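You operate a simulated robot arm through the tools that you are given. There is no shell and no other tool.

The job below is to be done with a simulated robot arm. You get a single attempt, and the scene is never put back.

Task
Charge the air bottle to about 15 bar with the engine at HALF.
Fine: turn the green tap on first; the black valve ends shut; drop back to SLOW after.

Only the result counts: the job must be done as asked and must still hold three seconds after the hand-in. Knocking over, shifting, dropping, spilling or breaking anything else fails it.

Robot
A 7-joint arm with a two-finger parallel gripper, fixed in place. Base frame: the origin is at the foot of the arm, x ahead of it, y to its left, z up; the work surface is at about z = 0.8. Readings come in m, degrees, newtons and seconds.
Its first joint turns from -149.0 to 149.0 degrees. Payload 3.5 kg.
The tool frame sits at the grasp point between the pads (the TCP): z along the fingers, y along the line on which they close. The tips reach 0.023 m beyond it. The gripper opens to 0.094 m. The fingers are 0.038 m wide and 0.01 m thick; the gripper's body (0.054 by 0.096 m) begins 0.039 m behind the TCP.
Orientation is that of the tool frame in the base frame, as [roll, pitch, yaw] about the fixed x, y, z axes, in that order (R = Rz(yaw) Ry(pitch) Rx(roll)). With the fingers straight down and closing along the base's y, the tool's x points along the base's -x, its y along +y and its z along -z.

Tools
- The arm moves only by the tool move_arm. Its argument "steps" is text: rows parted by semicolons, each of 7 numbers parted by spaces: the turn, a rotation vector about the base's x, y, z in units of 6 degrees (1.0 is 6 degrees), then the shift along the base's x, y, z in units of 40 mm (1.0 is 40 mm), then the finger opening in m, from 0 to 0.094. In form: wx wy wz dx dy dz claw; .... A call has 1 to 20 rows; each row shifts and turns the commanded pose from where the row before left it. A call with a number of a shift or a turn outside -1 to 1 is refused whole. Each row takes 0.2 s and may step no farther than 0.05 m and 8.6 degrees from the row before; otherwise, or with a gripper value out of range, the whole call is refused. Where a pose cannot be reached the arm comes as near as it can. A force on the tool above 40 N (or 10 N above the force at the start of the call, whichever is more), or a blocked arm, ends the call early, and 0.2 s more pass. The fingers move at their own pace (about 0.153 m/s each) and stop on an object; they squeeze with about 32 N. The grip force told is the motor's: it shows also when the fingers shut on nothing. Time passes only in rows, and 0.2 s behind the last, so rows that do not move let the fingers close. It gives the time, the measured TCP pose, the force on the tool (base axes), the opening and the grip force at its end, in the units of the frame above (readings bear some noise), with the torque about the TCP (base axes, N m) and any sound that the robot's microphone picked up.
- Cameras (640 x 400 px; columns grow to the right, rows downward): "scene" is fixed at [0.4128, 0.5005, 1.5551]; the picture's right is [-1.00, 0.05, 0.00], its down [0.02, 0.40, -0.92] and it looks along [-0.05, -0.92, -0.40] (base axes); focal length 312 px, centre (320, 200). "wrist" rides on the gripper at [0.086, 0.016, -0.075] in the tool frame; the picture's right is [-0.18, 0.98, 0.00], its down [-0.58, -0.11, -0.81] and it looks along [-0.79, -0.15, 0.59] (tool axes); focal length 243 px, centre (320, 200). There is no depth. A picture from a camera that has moved, and an enlarged one, comes with that camera's place and axes in the base frame and with its lens. The place of the scene camera against the robot may be out by one fixed shift of up to 0.025 m in any direction.
- snapshot(camera): a new picture of that camera. No time passes.
- enlarge(camera, box): a new picture of the part [left, top, right, bottom] of that camera's present view, enlarged. No time passes.
- sign_off(): hands the job in; it is judged then, once.

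Places have to be worked out from the pictures, the camera data and where the tool is seen. Open the gripper and draw the arm clear of the work before you hand the job in, unless the task says otherwise.

The tools are called after ">>>" as name(argument=value, ...) on one line, values as JSON. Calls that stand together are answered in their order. move_arm: Moves the arm, as the interface text tells. Its arguments: {"type":"object","properties":{"steps":{"type":"string"}},"required":["steps"]} The other tools are called the same way: snapshot (camera) takes a picture; enlarge (camera, box) takes an enlarged picture of a part of a camera's view; sign_off () hands the job in.

At the start:

```text
clock: 0.0
eef_pos: [0.2113, -1.0759, 1.2503]
tool_rot: [-179.9, 0.0, -180.0]
force: [-0.2, -1.0, 0.9]
torque: [-0.03, -0.05, 0.04]
finger_gap: 0.094
grip_force: 0.1
```

scene: 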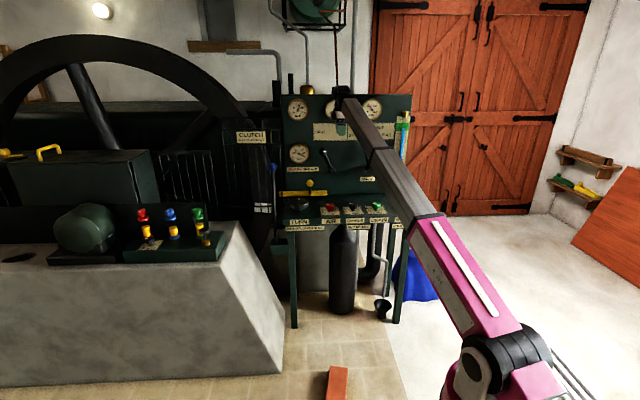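
wrist: 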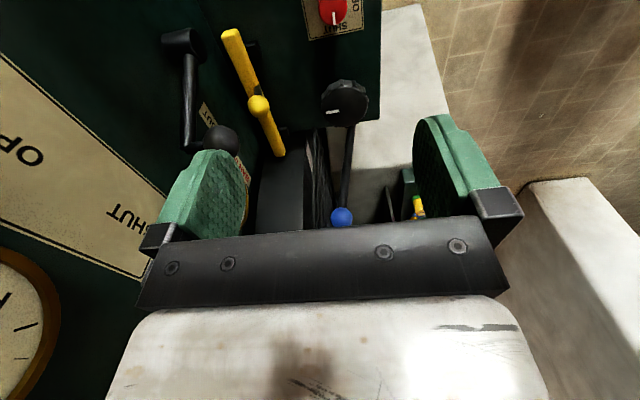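

I start by looking closely at the console in the scene camera and the wrist view.

>>> enlarge(camera="scene", box=[270, 80, 420, 174])

>>> enlarge(camera="scene", box=[270, 160, 420, 254])

>>> enlarge(camera="scene", box=[0, 120, 290, 300])

>>> snapshot(camera="wrist")

```text
4.26 times, centred on (345, 127) of scene
camera zoom: at [0.4128, 0.5005, 1.5551], right [-1.0, 0.05, 0.0], down [0.02, 0.4, -0.92], along [-0.05, -0.92, -0.4], focal length 1326 px, centre (214, 511)
```

zoom: 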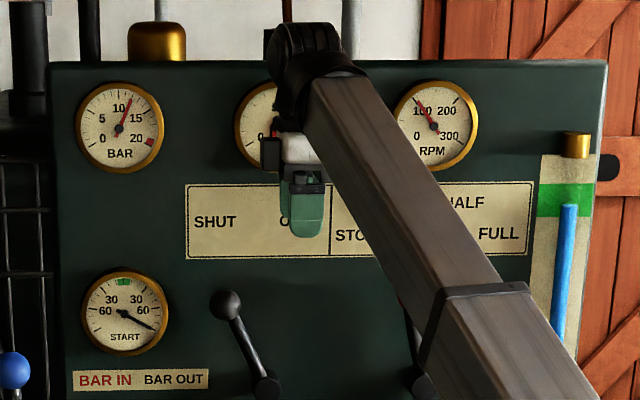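

```text
4.26 times, centred on (345, 207) of scene
camera zoom: at [0.4128, 0.5005, 1.5551], right [-1.0, 0.05, 0.0], down [0.02, 0.4, -0.92], along [-0.05, -0.92, -0.4], focal length 1326 px, centre (214, 170)
```

zoom: 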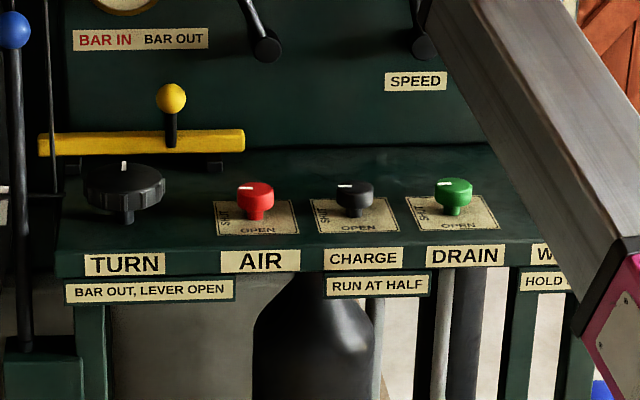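

```text
2.21 times, centred on (145, 210) of scene
camera zoom: at [0.4128, 0.5005, 1.5551], right [-1.0, 0.05, 0.0], down [0.02, 0.4, -0.92], along [-0.05, -0.92, -0.4], focal length 688 px, centre (706, 178)
```

zoom: 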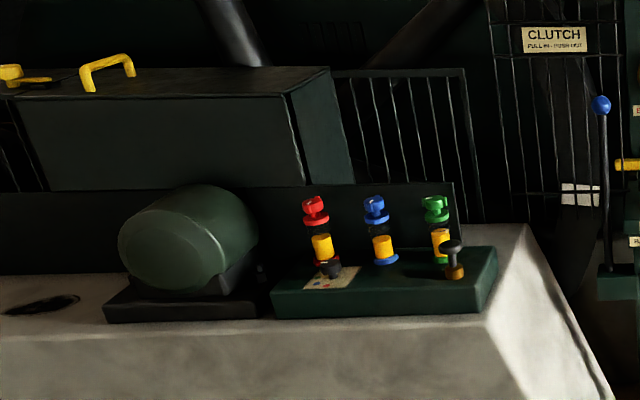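

```text
taken
camera wrist: at [0.1239, -1.0611, 1.3244], right [0.18, 0.98, 0.0], down [0.58, -0.11, 0.81], along [0.79, -0.15, -0.59], focal length 243 px, centre (320, 200)
```

wrist: 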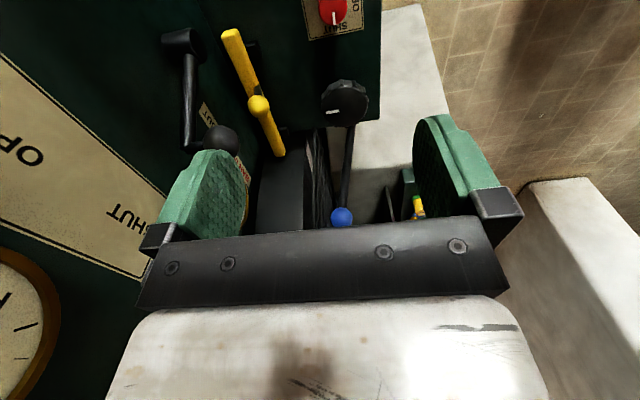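

The arm hides part of the console (middle gauge, speed lever, right-hand label). I draw it back from the panel and turn the wrist camera to face the console.

>>> move_arm(steps="0 0 0 0 1 0 0.094; 0 0 0 0 1 0 0.094; 0 0 -1 0 1 0 0.094; 0 0 -1 0 1 0 0.094; 0 0 -1 0 1 0 0.094; 0 0 -1 0 1 0 0.094; 0 0 -1 0 1 0 0.094; 0 0 -1 0 0.5 0 0.094; 0 0 -1 0 0 0 0.094; 0 0 -1 0 0 0 0.094; 0 0 -1 0 0 0 0.094; 0 0 -1 0 0 0 0.094; 0 0 -1 0 0 0 0.094; 0 0 -1 0 0 0 0.094; 0 0 -1 0 0 0 0.094; 0 0 -1 0 0 0 0.094; 0 0 -1 0 0 0 0.094")

>>> snapshot(camera="scene")

>>> snapshot(camera="wrist")

```text
clock: 1.8
eef_pos: [0.2223, -0.8182, 1.1732]
tool_rot: [-179.2, 0.8, 146.2]
force: [-15.1, -9.1, -2.6]
torque: [0.68, -1.6, 1.68]
finger_gap: 0.094
grip_force: 0.1
out of reach, approached as far as the arm can: row 2, 3, 4, 5, 6, 7, 8, 9
stopped in row 9: the force on the tool passed its limit at 83 N (the readings are from after the stop); the commanded pose is now the measured one
```

```text
taken
```

scene: 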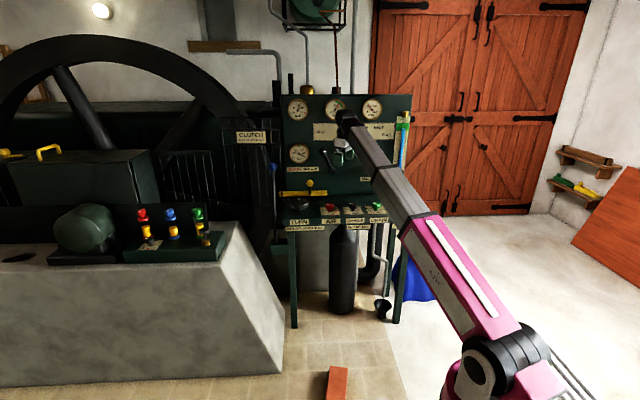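

```text
taken
camera wrist: at [0.1596, -0.7548, 1.2455], right [0.7, 0.71, -0.01], down [0.42, -0.4, 0.82], along [0.58, -0.58, -0.58], focal length 243 px, centre (320, 200)
```

wrist: 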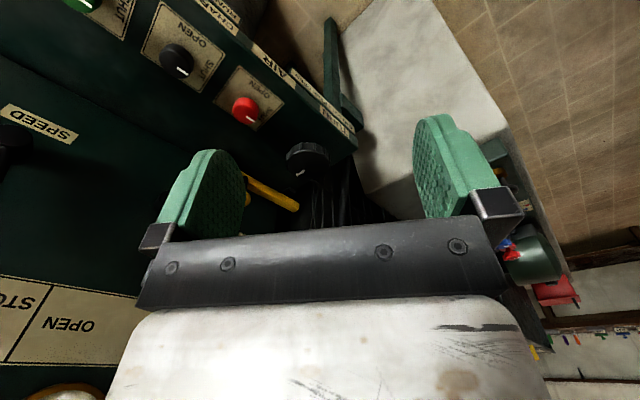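

The arm got stopped by a contact; I check what the gripper is near before moving on.

>>> enlarge(camera="scene", box=[270, 80, 420, 174])

>>> enlarge(camera="scene", box=[270, 160, 420, 254])

```text
4.26 times, centred on (345, 127) of scene
camera zoom: at [0.4128, 0.5005, 1.5551], right [-1.0, 0.05, 0.0], down [0.02, 0.4, -0.92], along [-0.05, -0.92, -0.4], focal length 1326 px, centre (214, 511)
```

zoom: 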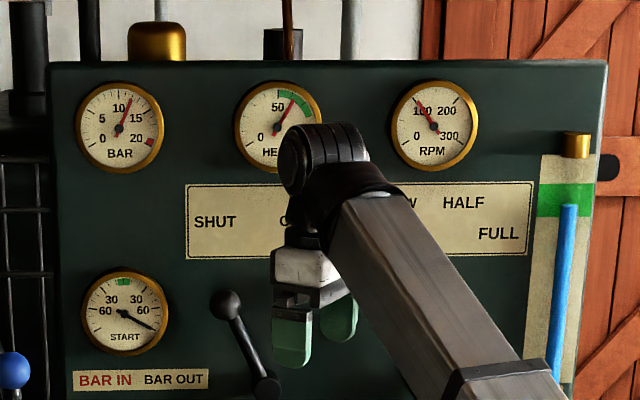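

```text
4.26 times, centred on (345, 207) of scene
camera zoom: at [0.4128, 0.5005, 1.5551], right [-1.0, 0.05, 0.0], down [0.02, 0.4, -0.92], along [-0.05, -0.92, -0.4], focal length 1326 px, centre (214, 170)
```

zoom: 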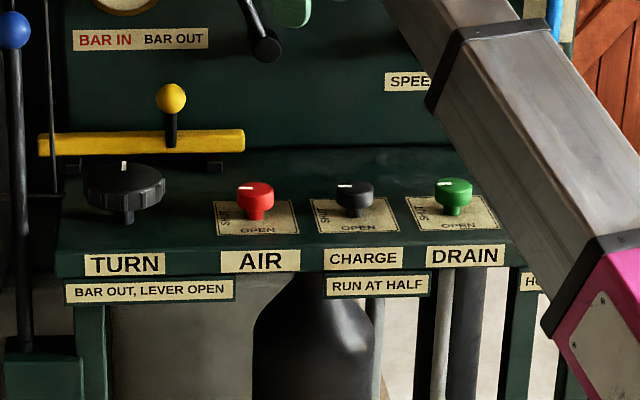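

The picture shows nothing touching the gripper; the wrist was probably folded to its limit (too high and too near). I lower the arm in free space in front of the console and see whether that relieves it.

>>> move_arm(steps="0 0 0 0 0 -0.5 0.094; 0 0 0 0 0 -0.5 0.094; 0 0 0 0 0 -1 0.094; 0 0 0 0 0 -1 0.094")

>>> snapshot(camera="scene")

>>> snapshot(camera="wrist")

```text
clock: 2.8
eef_pos: [0.2246, -0.8172, 1.0533]
tool_rot: [-179.1, 0.8, 145.9]
force: [1.0, 0.0, 0.6]
torque: [0.02, -0.04, 0.01]
finger_gap: 0.0942
grip_force: 0.0
```

```text
taken
```

scene: 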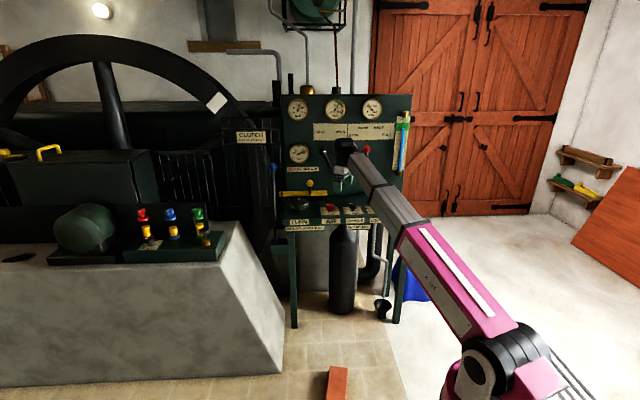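

```text
taken
camera wrist: at [0.1606, -0.7543, 1.1262], right [0.7, 0.71, -0.01], down [0.42, -0.4, 0.82], along [0.58, -0.58, -0.58], focal length 243 px, centre (320, 200)
```

wrist: 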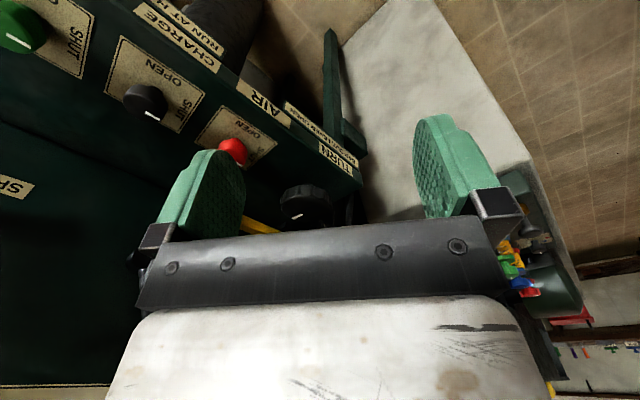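

Relieved: free move. Now I keep turning the wrist camera to face the console square on and draw back a little.

>>> move_arm(steps="0 0 -1 0 0.5 0 0.094; 0 0 -1 0 0.5 0 0.094; 0 0 -1 0 0.5 0 0.094; 0 0 -1 0 0.5 0 0.094; 0 0 -1 0 0.5 0 0.094; 0 0 -1 0 0.5 0 0.094; 0 0 -1 0 0 0 0.094; 0 0 -1 0 0 0 0.094; 0 0 -1 0 0 0 0.094")

>>> snapshot(camera="scene")

>>> snapshot(camera="wrist")

```text
clock: 4.0
eef_pos: [0.2226, -0.7269, 1.053]
tool_rot: [-179.0, 1.1, 119.2]
force: [0.6, -0.4, -2.5]
torque: [-0.19, 0.07, -0.09]
finger_gap: 0.0943
grip_force: 0.0
stopped in row 5: the force on the tool passed its limit at 48 N (the readings are from after the stop); the commanded pose is now the measured one
```

```text
taken
```

scene: 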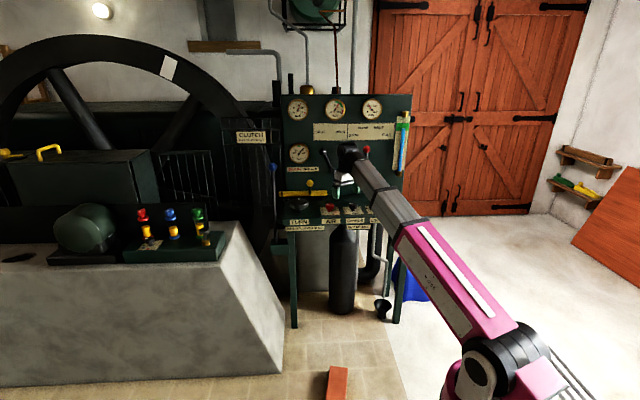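

```text
taken
camera wrist: at [0.1939, -0.642, 1.1257], right [0.95, 0.32, -0.01], down [0.19, -0.54, 0.82], along [0.25, -0.78, -0.57], focal length 243 px, centre (320, 200)
```

wrist: 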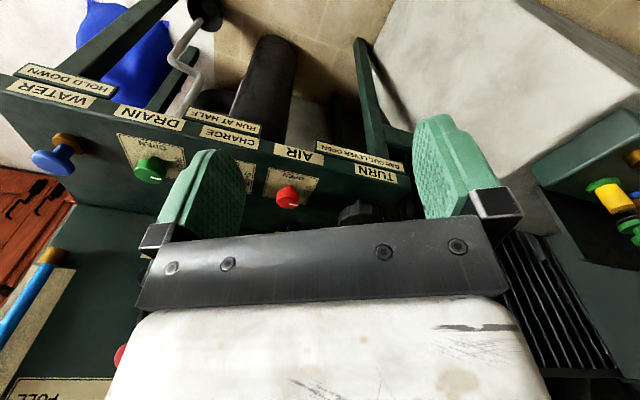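

The fourth control (WATER, hold down) and the speed lever's red knob come into view. I enlarge the scene to read lever positions now that the arm is lower.

>>> enlarge(camera="scene", box=[310, 110, 420, 179])

>>> enlarge(camera="scene", box=[275, 90, 395, 165])

>>> enlarge(camera="wrist", box=[0, 50, 320, 250])

```text
5.80 times, centred on (365, 144) of scene
camera zoom: at [0.4128, 0.5005, 1.5551], right [-1.0, 0.05, 0.0], down [0.02, 0.4, -0.92], along [-0.05, -0.92, -0.4], focal length 1806 px, centre (59, 522)
```

zoom: 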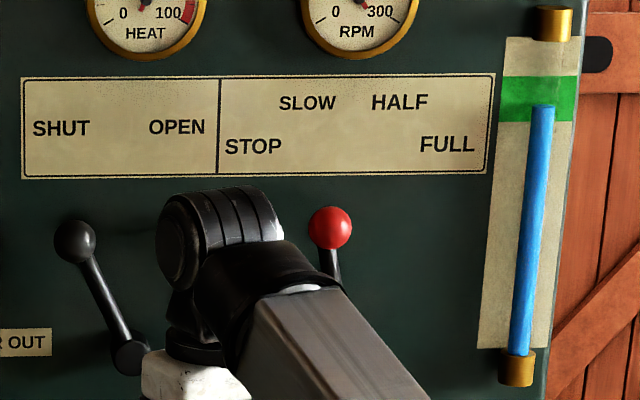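

```text
5.33 times, centred on (335, 128) of scene
camera zoom: at [0.4128, 0.5005, 1.5551], right [-1.0, 0.05, 0.0], down [0.02, 0.4, -0.92], along [-0.05, -0.92, -0.4], focal length 1662 px, centre (240, 587)
```

zoom: 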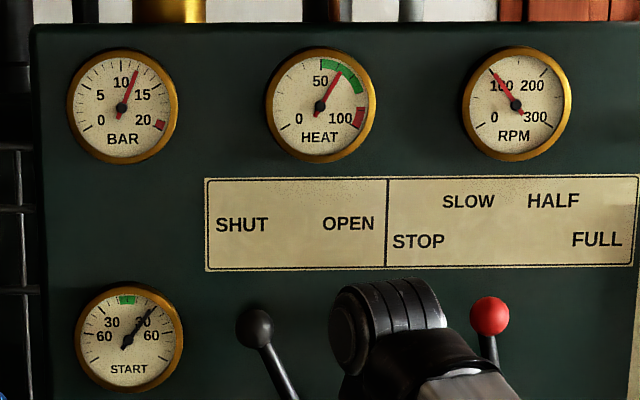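

```text
2.00 times, centred on (160, 150) of wrist
camera zoom: at [0.1939, -0.642, 1.1257], right [0.95, 0.32, -0.01], down [0.19, -0.54, 0.82], along [0.25, -0.78, -0.57], focal length 485 px, centre (640, 300)
```

zoom: 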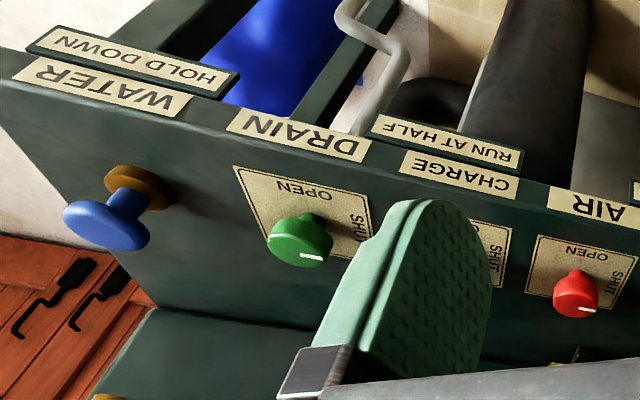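

All three taps point to SHUT (+x side); OPEN is toward +y, so opening is +90° about z. I estimate the taps at y≈-1.066, z≈0.825: red x≈0.26, black x≈0.126, green x≈-0.005. I move above the green tap.

>>> move_arm(steps="0 0 0 -0.63 -0.92 -0.28 0.094; 0 0 0 -0.63 -0.92 -0.28 0.094; 0 0 0 -0.63 -0.92 -0.28 0.094; 0 0 0 -0.63 -0.92 -0.28 0.094; 0 0 0 -0.63 -0.92 -0.28 0.094; 0 0 0 -0.63 -0.92 -0.28 0.094; 0 0 0 -0.63 -0.92 -0.28 0.094; 0 0 0 -0.63 -0.92 -0.28 0.094; 0 0 0 -0.63 -0.92 -0.28 0.094; 0 0 0 0 0 0 0.094")

>>> snapshot(camera="wrist")

>>> snapshot(camera="scene")

```text
clock: 6.2
eef_pos: [-0.0063, -1.0593, 0.9515]
tool_rot: [-179.0, 1.2, 119.3]
force: [0.0, 0.0, -0.2]
torque: [0.0, -0.01, -0.02]
finger_gap: 0.0941
grip_force: 0.1
```

```text
taken
camera wrist: at [-0.0339, -0.974, 1.0229], right [0.95, 0.32, -0.01], down [0.19, -0.54, 0.82], along [0.25, -0.78, -0.57], focal length 243 px, centre (320, 200)
```

wrist: 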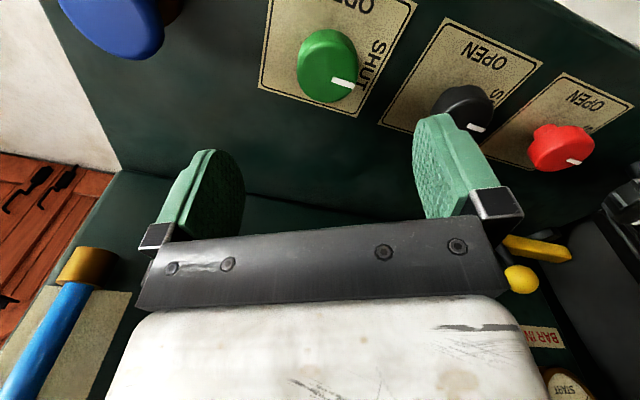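

```text
taken
```

scene: 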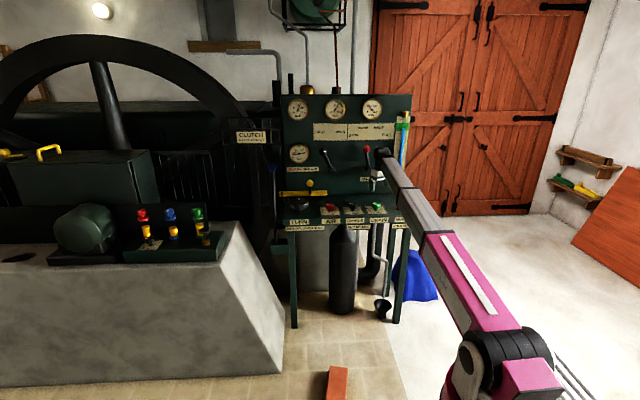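

The pose over the green tap is reachable. Triangulated centre is about (-0.002, -1.065, 0.828). I test the 90° wrist turn in free air above it first.

>>> move_arm(steps="0 0 1 0.1 -0.14 0 0.094; 0 0 1 0 0 0 0.094; 0 0 1 0 0 0 0.094; 0 0 1 0 0 0 0.094; 0 0 1 0 0 0 0.094; 0 0 1 0 0 0 0.094; 0 0 1 0 0 0 0.094; 0 0 1 0 0 0 0.094; 0 0 1 0 0 0 0.094; 0 0 1 0 0 0 0.094; 0 0 1 0 0 0 0.094; 0 0 1 0 0 0 0.094; 0 0 1 0 0 0 0.094; 0 0 1 0 0 0 0.094; 0 0 1 0 0 0 0.094; 0 0 1 0 0 0 0.094; 0 0 0 0 0 0 0.094")

>>> snapshot(camera="wrist")

>>> enlarge(camera="scene", box=[270, 80, 420, 174])

```text
clock: 9.8
eef_pos: [-0.0009, -1.0641, 0.9533]
tool_rot: [-179.0, 1.1, -144.7]
force: [0.8, -0.4, -0.3]
torque: [0.02, 0.0, -0.02]
finger_gap: 0.0939
grip_force: 0.1
```

```text
taken
camera wrist: at [-0.0832, -1.1017, 1.0256], right [-0.42, 0.91, -0.01], down [0.51, 0.25, 0.82], along [0.75, 0.33, -0.57], focal length 243 px, centre (320, 200)
```

wrist: 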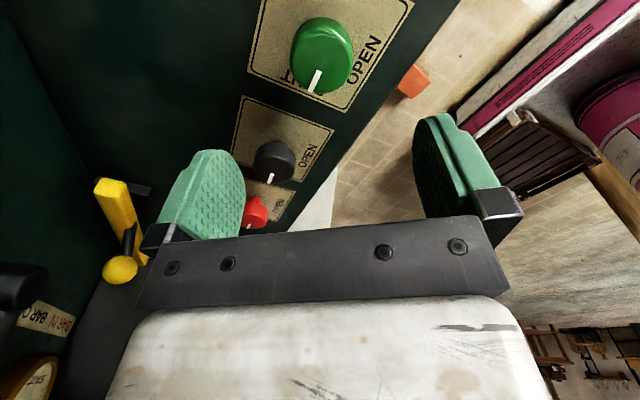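

```text
4.26 times, centred on (345, 127) of scene
camera zoom: at [0.4128, 0.5005, 1.5551], right [-1.0, 0.05, 0.0], down [0.02, 0.4, -0.92], along [-0.05, -0.92, -0.4], focal length 1326 px, centre (214, 511)
```

zoom: 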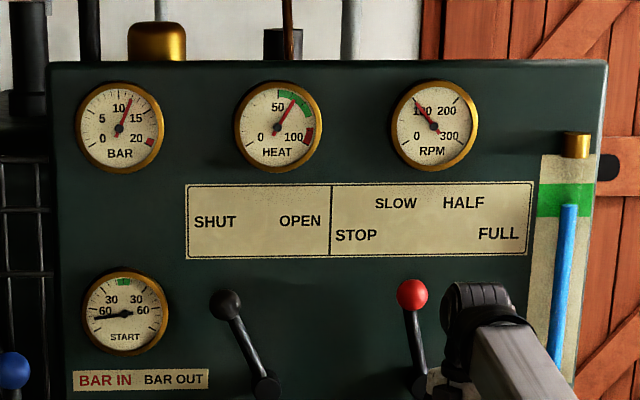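

Turn is free and the second view confirms the tap centre at (0.000, -1.066). I rotate back and descend around the green tap.

>>> move_arm(steps="0 0 -1 0 0 0 0.094; 0 0 -1 0 0 0 0.094; 0 0 -1 0 0 0 0.094; 0 0 -1 0 0 0 0.094; 0 0 -1 0 0 0 0.094; 0 0 -1 0 0 0 0.094; 0 0 -1 0 0 0 0.094; 0 0 -1 0 0 0 0.094; 0 0 -1 0 0 0 0.094; 0 0 -1 0 0 0 0.094; 0 0 -1 0 0 0 0.094; 0 0 -1 0 0 0 0.094; 0 0 -1 0 0 0 0.094; 0 0 -1 0 0 0 0.094; 0 0 -1 0 0 0 0.094; 0 0 0 0 0 -0.7 0.094; 0 0 0 0 0 -0.7 0.094; 0 0 0 0 0 -0.7 0.094; 0 0 0 0 0 -0.7 0.094; 0 0 0 0 0 -0.2 0.094")

>>> snapshot(camera="wrist")

>>> enlarge(camera="scene", box=[320, 160, 420, 223])

```text
clock: 14.0
eef_pos: [-0.0006, -1.0622, 0.8323]
tool_rot: [-179.1, 1.2, 125.2]
force: [-0.1, -0.4, 0.7]
torque: [0.01, 0.02, 0.01]
finger_gap: 0.094
grip_force: 0.0
```

```text
taken
camera wrist: at [-0.0383, -0.981, 0.9042], right [0.91, 0.42, -0.01], down [0.25, -0.52, 0.82], along [0.33, -0.75, -0.57], focal length 243 px, centre (320, 200)
```

wrist: 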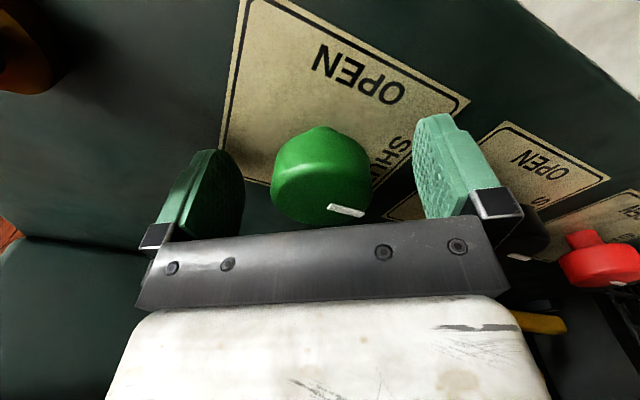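

```text
6.35 times, centred on (370, 192) of scene
camera zoom: at [0.4128, 0.5005, 1.5551], right [-1.0, 0.05, 0.0], down [0.02, 0.4, -0.92], along [-0.05, -0.92, -0.4], focal length 1978 px, centre (2, 254)
```

zoom: 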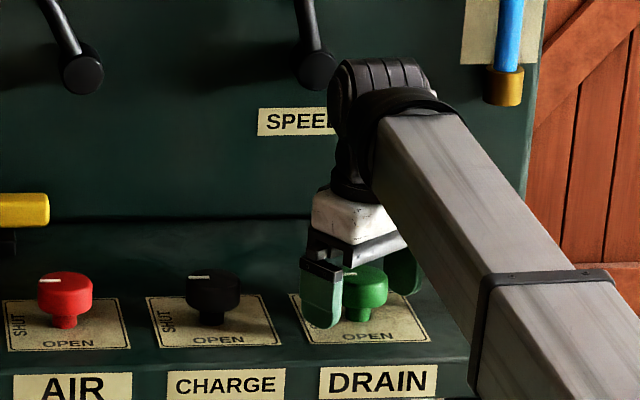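

The tap sits centred between the pads. I close on it and turn +90° toward OPEN.

>>> move_arm(steps="0 0 0 0 0 0 0.03; 0 0 0 0 0 0 0.03; 0 0 0 0 0 0 0.03")

>>> snapshot(camera="wrist")

```text
clock: 14.8
eef_pos: [-0.001, -1.0634, 0.8326]
tool_rot: [-179.0, 1.2, 125.1]
force: [3.1, 3.9, -5.3]
torque: [-0.15, -0.17, 0.01]
finger_gap: 0.0476
grip_force: 44.7
```

```text
taken
camera wrist: at [-0.038, -0.9808, 0.9044], right [0.91, 0.42, -0.01], down [0.25, -0.52, 0.82], along [0.33, -0.75, -0.57], focal length 243 px, centre (320, 200)
```

wrist: 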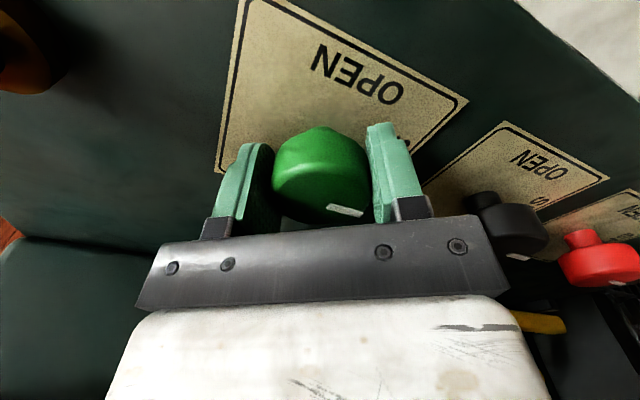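

Gripped at 0.0476 m with little side force. Turning now.

>>> move_arm(steps="0 0 1 0 0 0 0.03; 0 0 1 0 0 0 0.03; 0 0 1 0 0 0 0.03; 0 0 1 0 0 0 0.03; 0 0 1 0 0 0 0.03; 0 0 1 0 0 0 0.03; 0 0 1 0 0 0 0.03; 0 0 1 0 0 0 0.03; 0 0 1 0 0 0 0.03; 0 0 1 0 0 0 0.03; 0 0 1 0 0 0 0.03; 0 0 1 0 0 0 0.03; 0 0 1 0 0 0 0.03; 0 0 1 0 0 0 0.03; 0 0 1 0 0 0 0.03; 0 0 0 0 0 0 0.03")

>>> snapshot(camera="wrist")

>>> enlarge(camera="scene", box=[270, 80, 420, 174])

```text
clock: 18.2
eef_pos: [-0.0023, -1.0666, 0.8326]
tool_rot: [-178.7, 1.0, -144.8]
force: [-17.7, -35.3, 0.1]
torque: [0.14, 0.34, -0.31]
finger_gap: 0.0475
grip_force: 45.2
```

```text
taken
camera wrist: at [-0.0843, -1.1028, 0.9046], right [-0.42, 0.91, -0.02], down [0.52, 0.25, 0.82], along [0.75, 0.33, -0.57], focal length 243 px, centre (320, 200)
```

wrist: 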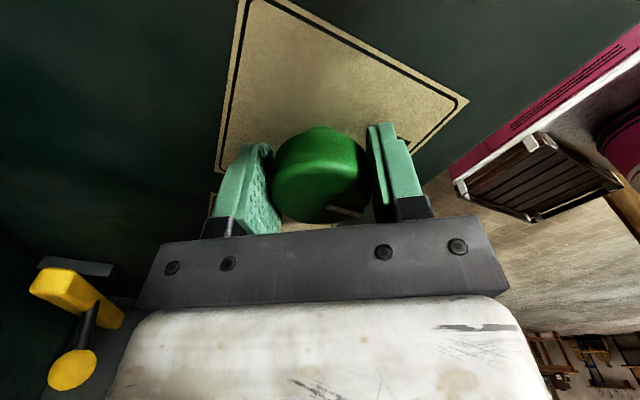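

```text
4.26 times, centred on (345, 127) of scene
camera zoom: at [0.4128, 0.5005, 1.5551], right [-1.0, 0.05, 0.0], down [0.02, 0.4, -0.92], along [-0.05, -0.92, -0.4], focal length 1326 px, centre (214, 511)
```

zoom: 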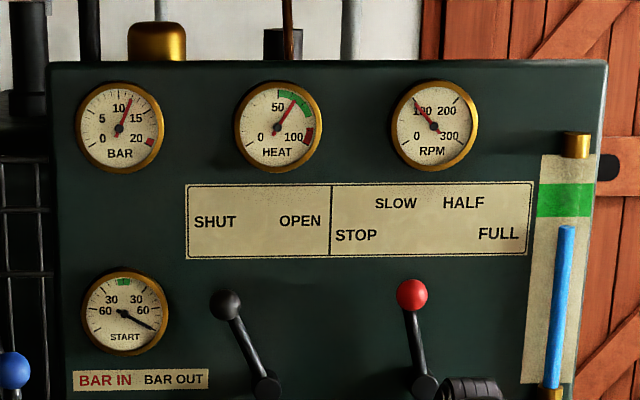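

The green tap turned 90°, but the sight-glass water level has fallen, so DRAIN may act on the water. Before anything else I look closely at the other coloured fittings on the engine block (no time passes).

>>> enlarge(camera="scene", box=[110, 190, 240, 271])

>>> enlarge(camera="scene", box=[130, 230, 170, 255])

>>> enlarge(camera="scene", box=[270, 190, 420, 330])

>>> enlarge(camera="scene", box=[380, 110, 420, 135])

```text
4.92 times, centred on (175, 230) of scene
camera zoom: at [0.4128, 0.5005, 1.5551], right [-1.0, 0.05, 0.0], down [0.02, 0.4, -0.92], along [-0.05, -0.92, -0.4], focal length 1534 px, centre (1034, 50)
```

zoom: 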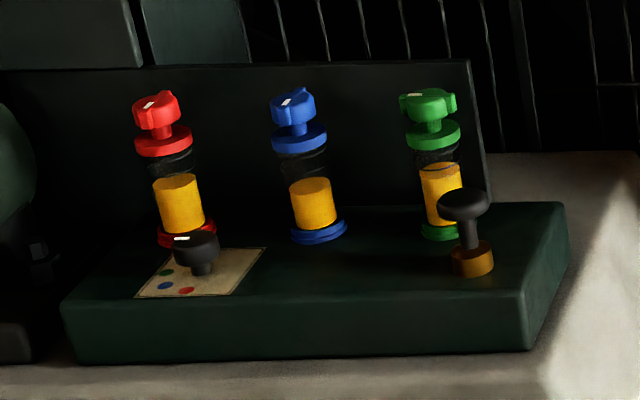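

```text
16.00 times, centred on (150, 242) of scene
camera zoom: at [0.4128, 0.5005, 1.5551], right [-1.0, 0.05, 0.0], down [0.02, 0.4, -0.92], along [-0.05, -0.92, -0.4], focal length 4984 px, centre (3040, -480)
```

zoom: 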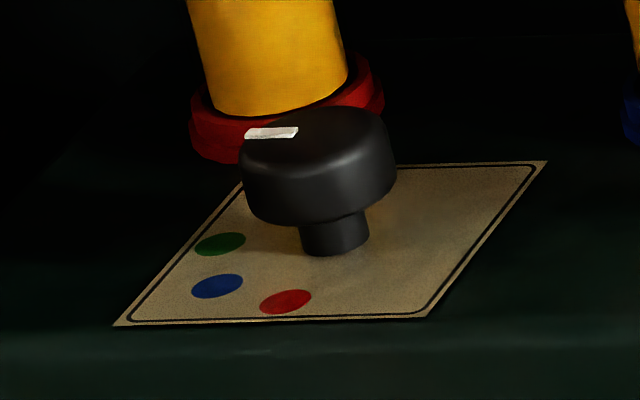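

```text
2.86 times, centred on (345, 260) of scene
camera zoom: at [0.4128, 0.5005, 1.5551], right [-1.0, 0.05, 0.0], down [0.02, 0.4, -0.92], along [-0.05, -0.92, -0.4], focal length 890 px, centre (249, 29)
```

zoom: 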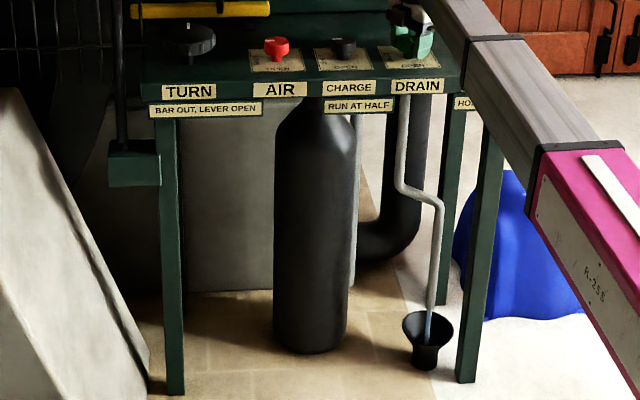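

```text
16.00 times, centred on (400, 122) of scene
camera zoom: at [0.4128, 0.5005, 1.5551], right [-1.0, 0.05, 0.0], down [0.02, 0.4, -0.92], along [-0.05, -0.92, -0.4], focal length 4984 px, centre (-960, 1440)
```

zoom: 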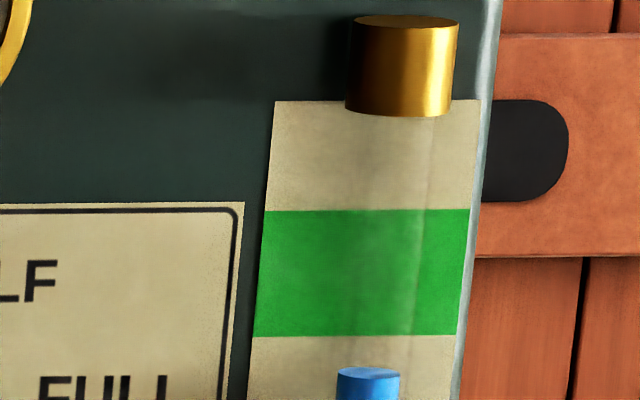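

Important finding: the DRAIN tap is letting cooling water out of the pipe into the funnel, so it's not likely the "tap" meant. There is a row of oilers with red, blue and green taps; I check their on/off states closely (no time passes).

>>> enlarge(camera="scene", box=[132, 202, 172, 227])

>>> enlarge(camera="scene", box=[155, 202, 195, 227])

>>> enlarge(camera="scene", box=[182, 202, 222, 227])

>>> enlarge(camera="scene", box=[182, 222, 222, 247])

```text
16.00 times, centred on (152, 214) of scene
camera zoom: at [0.4128, 0.5005, 1.5551], right [-1.0, 0.05, 0.0], down [0.02, 0.4, -0.92], along [-0.05, -0.92, -0.4], focal length 4984 px, centre (3008, -32)
```

zoom: 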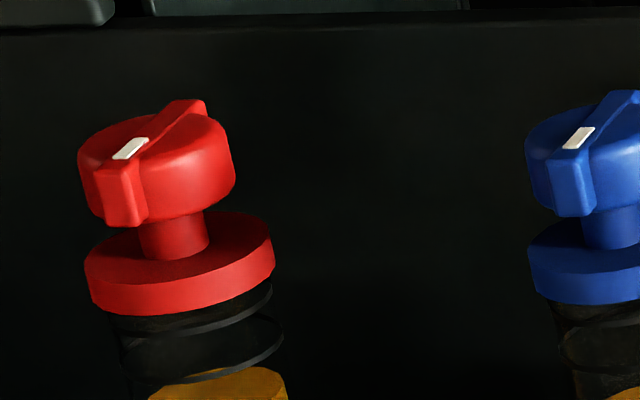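

```text
16.00 times, centred on (175, 214) of scene
camera zoom: at [0.4128, 0.5005, 1.5551], right [-1.0, 0.05, 0.0], down [0.02, 0.4, -0.92], along [-0.05, -0.92, -0.4], focal length 4984 px, centre (2640, -32)
```

zoom: 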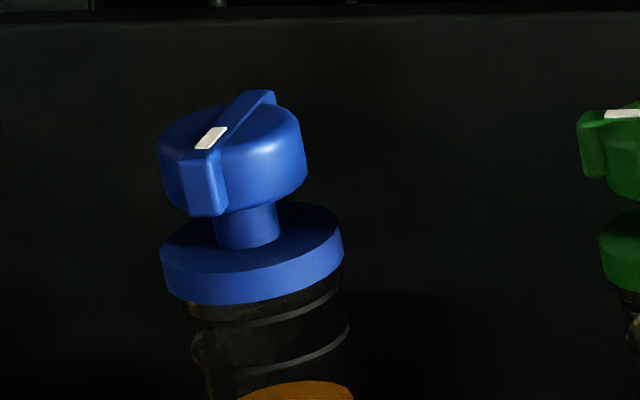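

```text
16.00 times, centred on (202, 214) of scene
camera zoom: at [0.4128, 0.5005, 1.5551], right [-1.0, 0.05, 0.0], down [0.02, 0.4, -0.92], along [-0.05, -0.92, -0.4], focal length 4984 px, centre (2208, -32)
```

zoom: 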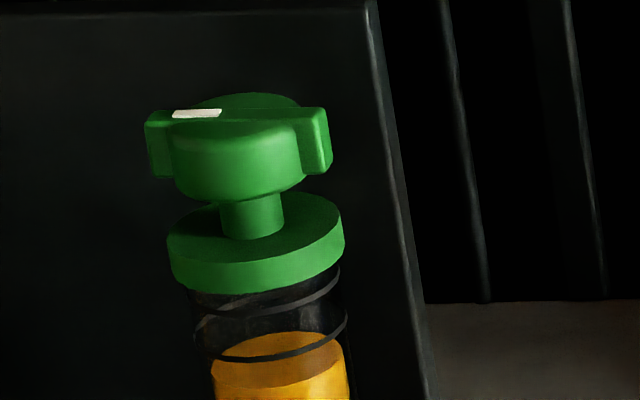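

```text
16.00 times, centred on (202, 234) of scene
camera zoom: at [0.4128, 0.5005, 1.5551], right [-1.0, 0.05, 0.0], down [0.02, 0.4, -0.92], along [-0.05, -0.92, -0.4], focal length 4984 px, centre (2208, -352)
```

zoom: 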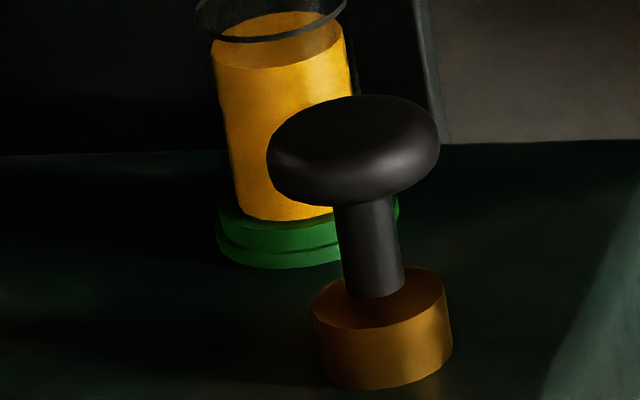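

Clear now: on the oilers red and blue taps are turned on (+y) while the green one is off (+x) – that green oiler tap is the "tap" meant, and the console DRAIN is a cooling-water valve. I shut DRAIN right away by turning back -90°, and will restore the water afterwards.

>>> move_arm(steps="0 0 -1 0 0 0 0.03; 0 0 -1 0 0 0 0.03; 0 0 -1 0 0 0 0.03; 0 0 -1 0 0 0 0.03; 0 0 -1 0 0 0 0.03; 0 0 -1 0 0 0 0.03; 0 0 -1 0 0 0 0.03; 0 0 -1 0 0 0 0.03; 0 0 -1 0 0 0 0.03; 0 0 -1 0 0 0 0.03; 0 0 -1 0 0 0 0.03; 0 0 -1 0 0 0 0.03; 0 0 -1 0 0 0 0.03; 0 0 -1 0 0 0 0.03; 0 0 -1 0 0 0 0.03; 0 0 0 0 0 0 0.03")

>>> snapshot(camera="wrist")

>>> enlarge(camera="scene", box=[270, 80, 420, 174])

>>> enlarge(camera="scene", box=[360, 230, 420, 330])

```text
clock: 21.6
eef_pos: [0.0008, -1.0643, 0.8323]
tool_rot: [-178.9, 1.3, 125.1]
force: [14.5, -19.7, 13.7]
torque: [-0.62, -0.09, 0.01]
finger_gap: 0.0469
grip_force: 44.9
```

```text
taken
camera wrist: at [-0.0362, -0.9828, 0.9041], right [0.91, 0.41, -0.01], down [0.25, -0.51, 0.82], along [0.33, -0.75, -0.57], focal length 243 px, centre (320, 200)
```

wrist: 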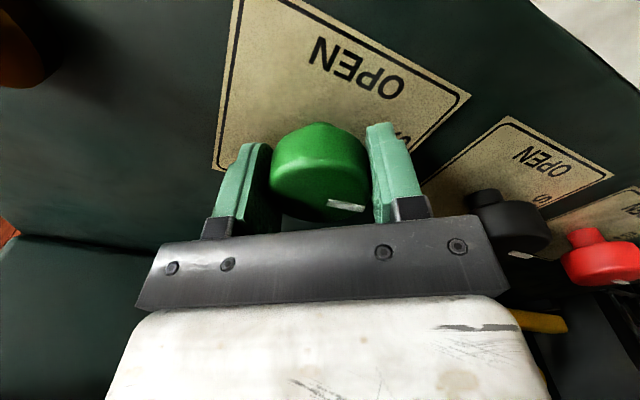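

```text
4.26 times, centred on (345, 127) of scene
camera zoom: at [0.4128, 0.5005, 1.5551], right [-1.0, 0.05, 0.0], down [0.02, 0.4, -0.92], along [-0.05, -0.92, -0.4], focal length 1326 px, centre (214, 511)
```

zoom: 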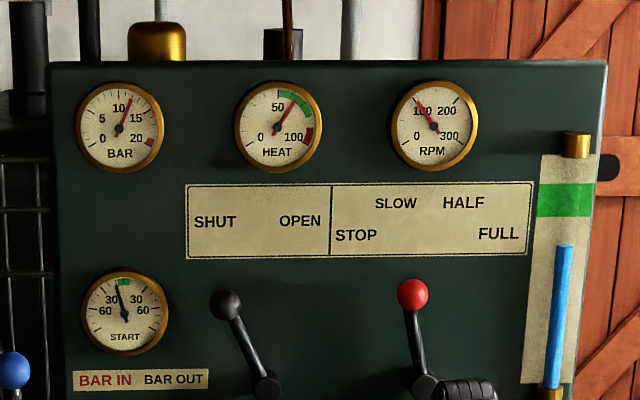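

```text
4.00 times, centred on (390, 280) of scene
camera zoom: at [0.4128, 0.5005, 1.5551], right [-1.0, 0.05, 0.0], down [0.02, 0.4, -0.92], along [-0.05, -0.92, -0.4], focal length 1246 px, centre (40, -120)
```

zoom: 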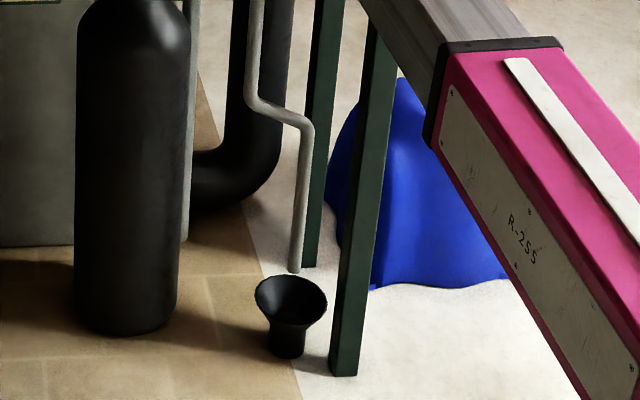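

The drain stream has stopped. I add a small extra turn toward SHUT, release, lift and check the pointer against its neighbours.

>>> move_arm(steps="0 0 -0.7 0 0 0 0.03; 0 0 0 0 0 0 0.094; 0 0 0 0 0 0 0.094; 0 0 0 0 0 0 0.094; 0 0 0 0 0 1 0.094; 0 0 0 0 0 1 0.094; 0 0 0 0 0 1 0.094")

>>> snapshot(camera="wrist")

>>> enlarge(camera="scene", box=[380, 90, 420, 174])

>>> enlarge(camera="scene", box=[320, 180, 420, 243])

```text
clock: 23.2
eef_pos: [-0.0027, -1.0618, 0.9531]
tool_rot: [-179.1, 1.2, 120.9]
force: [-0.3, -0.9, 0.4]
torque: [0.0, 0.02, 0.01]
finger_gap: 0.0942
grip_force: 0.1
```

```text
taken
camera wrist: at [-0.0337, -0.9787, 1.0252], right [0.94, 0.35, -0.01], down [0.21, -0.53, 0.82], along [0.28, -0.77, -0.57], focal length 243 px, centre (320, 200)
```

wrist: 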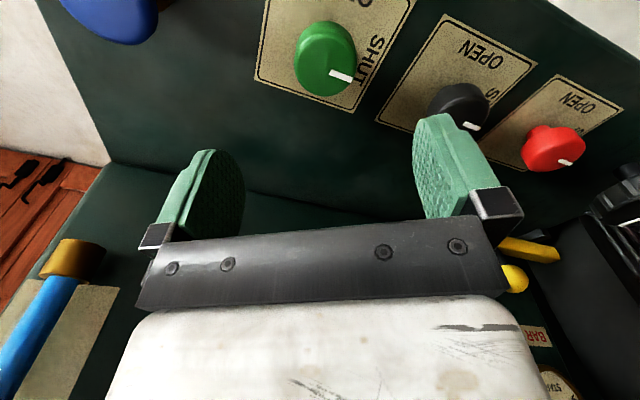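

```text
4.76 times, centred on (400, 132) of scene
camera zoom: at [0.4128, 0.5005, 1.5551], right [-1.0, 0.05, 0.0], down [0.02, 0.4, -0.92], along [-0.05, -0.92, -0.4], focal length 1484 px, centre (-61, 524)
```

zoom: 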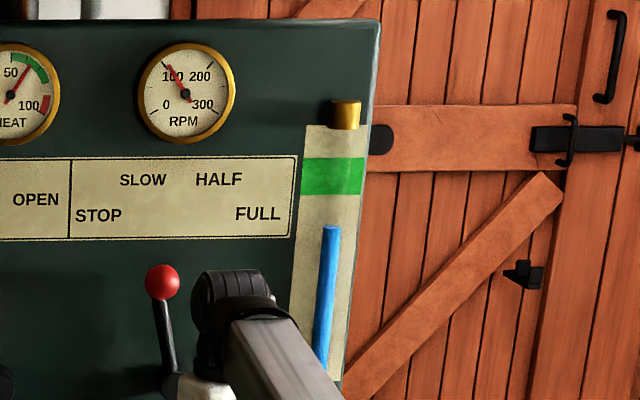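

```text
6.35 times, centred on (370, 212) of scene
camera zoom: at [0.4128, 0.5005, 1.5551], right [-1.0, 0.05, 0.0], down [0.02, 0.4, -0.92], along [-0.05, -0.92, -0.4], focal length 1978 px, centre (2, 127)
```

zoom: 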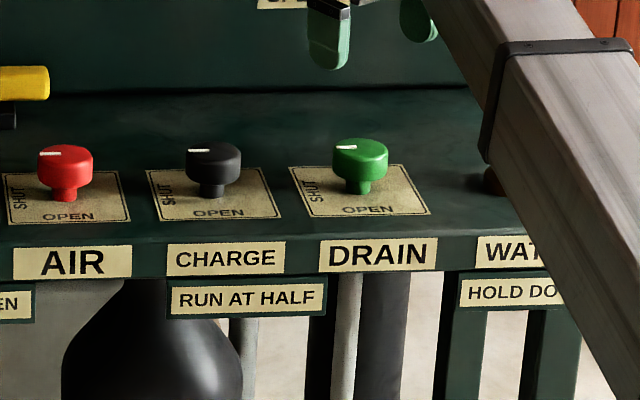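

DRAIN is shut and the level is steady, but below the green band (it stood in the band at the start). I go over to the blue WATER button (≈(-0.14,-1.07,0.84)) with closed fingers to restore it.

>>> move_arm(steps="0 0 0 -1 -0.05 0 0; 0 0 0 -1 -0.05 0 0; 0 0 0 -1 -0.05 0 0; 0 0 0 0 0 0 0")

>>> snapshot(camera="wrist")

>>> snapshot(camera="scene")

```text
clock: 24.2
eef_pos: [-0.1215, -1.0696, 0.9551]
tool_rot: [-179.0, 1.3, 121.0]
force: [0.1, -0.3, 0.0]
torque: [-0.01, 0.03, 0.01]
finger_gap: 0.0
grip_force: 31.8
```

```text
taken
camera wrist: at [-0.152, -0.9845, 1.0266], right [0.94, 0.35, -0.01], down [0.21, -0.53, 0.82], along [0.28, -0.77, -0.57], focal length 243 px, centre (320, 200)
```

wrist: 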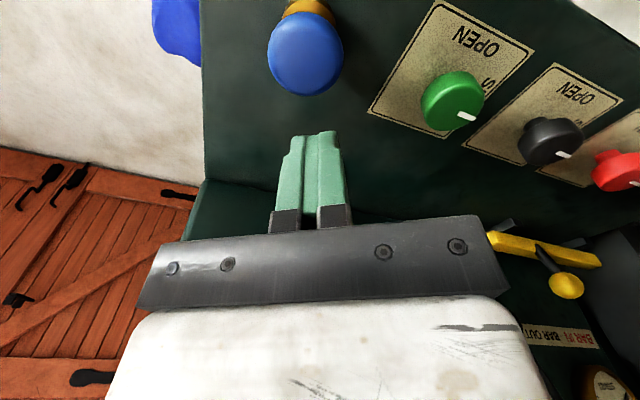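

```text
taken
```

scene: 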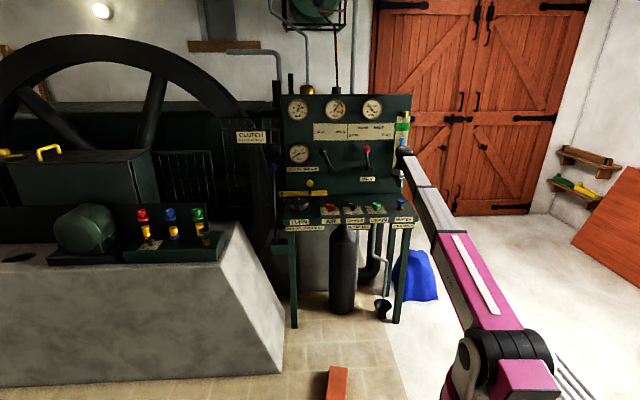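

Blue head centre about (-0.135,-1.068). I centre over it and press down in small steps.

>>> move_arm(steps="0 0 0 -0.34 0.03 -0.8 0; 0 0 0 0 0 -0.7 0; 0 0 0 0 0 -0.2 0; 0 0 0 0 0 -0.15 0; 0 0 0 0 0 -0.15 0; 0 0 0 0 0 0 0")

>>> snapshot(camera="wrist")

>>> enlarge(camera="scene", box=[370, 90, 450, 220])

```text
clock: 25.6
eef_pos: [-0.1361, -1.0705, 0.8734]
tool_rot: [-179.1, 1.2, 121.0]
force: [0.0, 1.8, 3.2]
torque: [0.12, 0.03, -0.01]
finger_gap: 0.0002
grip_force: 32.2
heard: click
```

```text
taken
camera wrist: at [-0.1661, -0.9858, 0.9455], right [0.94, 0.35, -0.01], down [0.21, -0.53, 0.82], along [0.28, -0.77, -0.57], focal length 243 px, centre (320, 200)
```

wrist: 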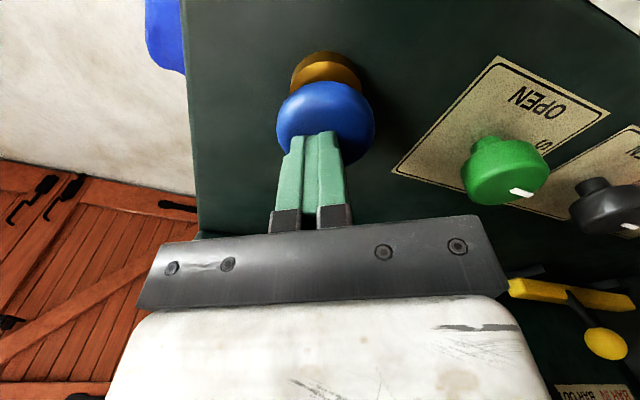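

```text
3.08 times, centred on (410, 155) of scene
camera zoom: at [0.4128, 0.5005, 1.5551], right [-1.0, 0.05, 0.0], down [0.02, 0.4, -0.92], along [-0.05, -0.92, -0.4], focal length 958 px, centre (43, 338)
```

zoom: 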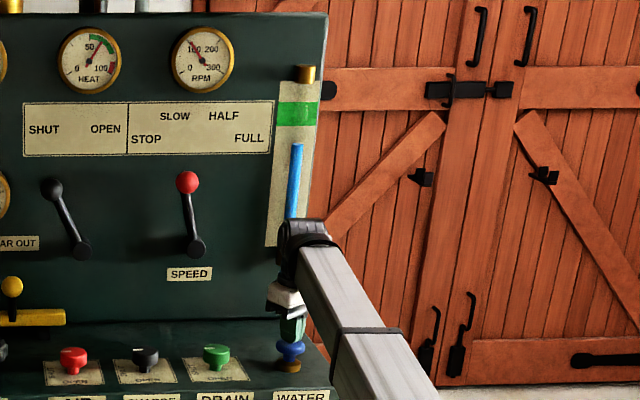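

A click was heard as it went down with light force. I press a hair more and hold for a moment, then check the level.

>>> move_arm(steps="0 0 0 0 0 -0.1 0; 0 0 0 0 0 0 0; 0 0 0 0 0 0 0; 0 0 0 0 0 0 0")

>>> enlarge(camera="scene", box=[380, 110, 420, 135])

>>> enlarge(camera="scene", box=[370, 90, 450, 220])

```text
clock: 26.6
eef_pos: [-0.1355, -1.0692, 0.8697]
tool_rot: [-178.8, 1.2, 121.0]
force: [-3.1, -2.1, 3.9]
torque: [0.01, 0.05, 0.06]
finger_gap: 0.0
grip_force: 32.2
```

```text
16.00 times, centred on (400, 122) of scene
camera zoom: at [0.4128, 0.5005, 1.5551], right [-1.0, 0.05, 0.0], down [0.02, 0.4, -0.92], along [-0.05, -0.92, -0.4], focal length 4984 px, centre (-960, 1440)
```

zoom: 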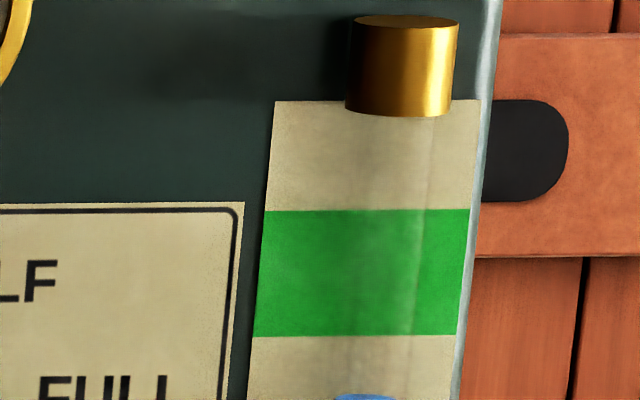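

```text
3.08 times, centred on (410, 155) of scene
camera zoom: at [0.4128, 0.5005, 1.5551], right [-1.0, 0.05, 0.0], down [0.02, 0.4, -0.92], along [-0.05, -0.92, -0.4], focal length 958 px, centre (43, 338)
```

zoom: 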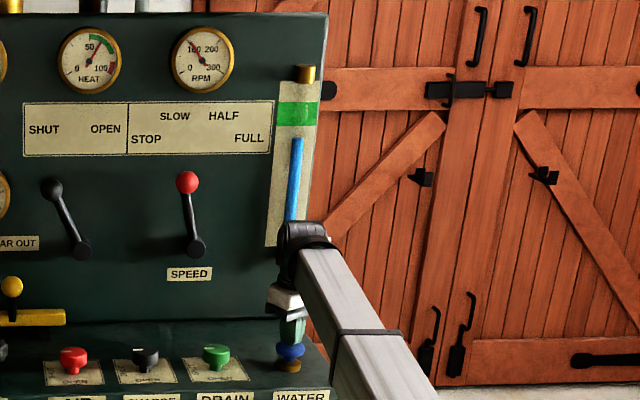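

The level rises about 2.3 px/s. I hold about 3 s more to return it to the green band.

>>> move_arm(steps="0 0 0 0 0 0 0; 0 0 0 0 0 0 0; 0 0 0 0 0 0 0; 0 0 0 0 0 0 0; 0 0 0 0 0 0 0; 0 0 0 0 0 0 0; 0 0 0 0 0 0 0; 0 0 0 0 0 0 0; 0 0 0 0 0 0 0; 0 0 0 0 0 0 0; 0 0 0 0 0 0 0; 0 0 0 0 0 0 0; 0 0 0 0 0 0 0")

>>> enlarge(camera="scene", box=[380, 110, 420, 135])

```text
clock: 29.4
eef_pos: [-0.1345, -1.069, 0.8686]
tool_rot: [-179.0, 1.2, 121.0]
force: [0.5, 1.0, 3.6]
torque: [0.05, -0.02, -0.03]
finger_gap: 0.0
grip_force: 32.0
```

```text
16.00 times, centred on (400, 122) of scene
camera zoom: at [0.4128, 0.5005, 1.5551], right [-1.0, 0.05, 0.0], down [0.02, 0.4, -0.92], along [-0.05, -0.92, -0.4], focal length 4984 px, centre (-960, 1440)
```

zoom: 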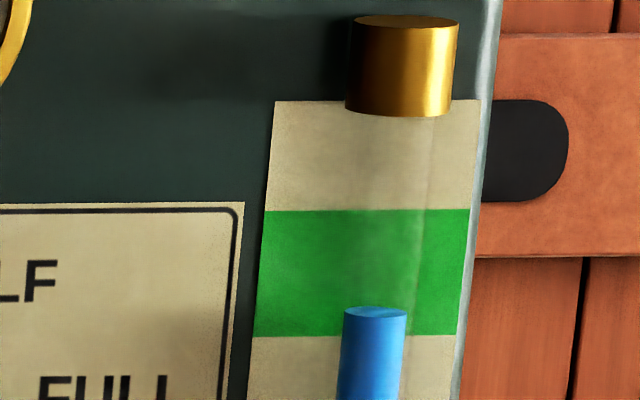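

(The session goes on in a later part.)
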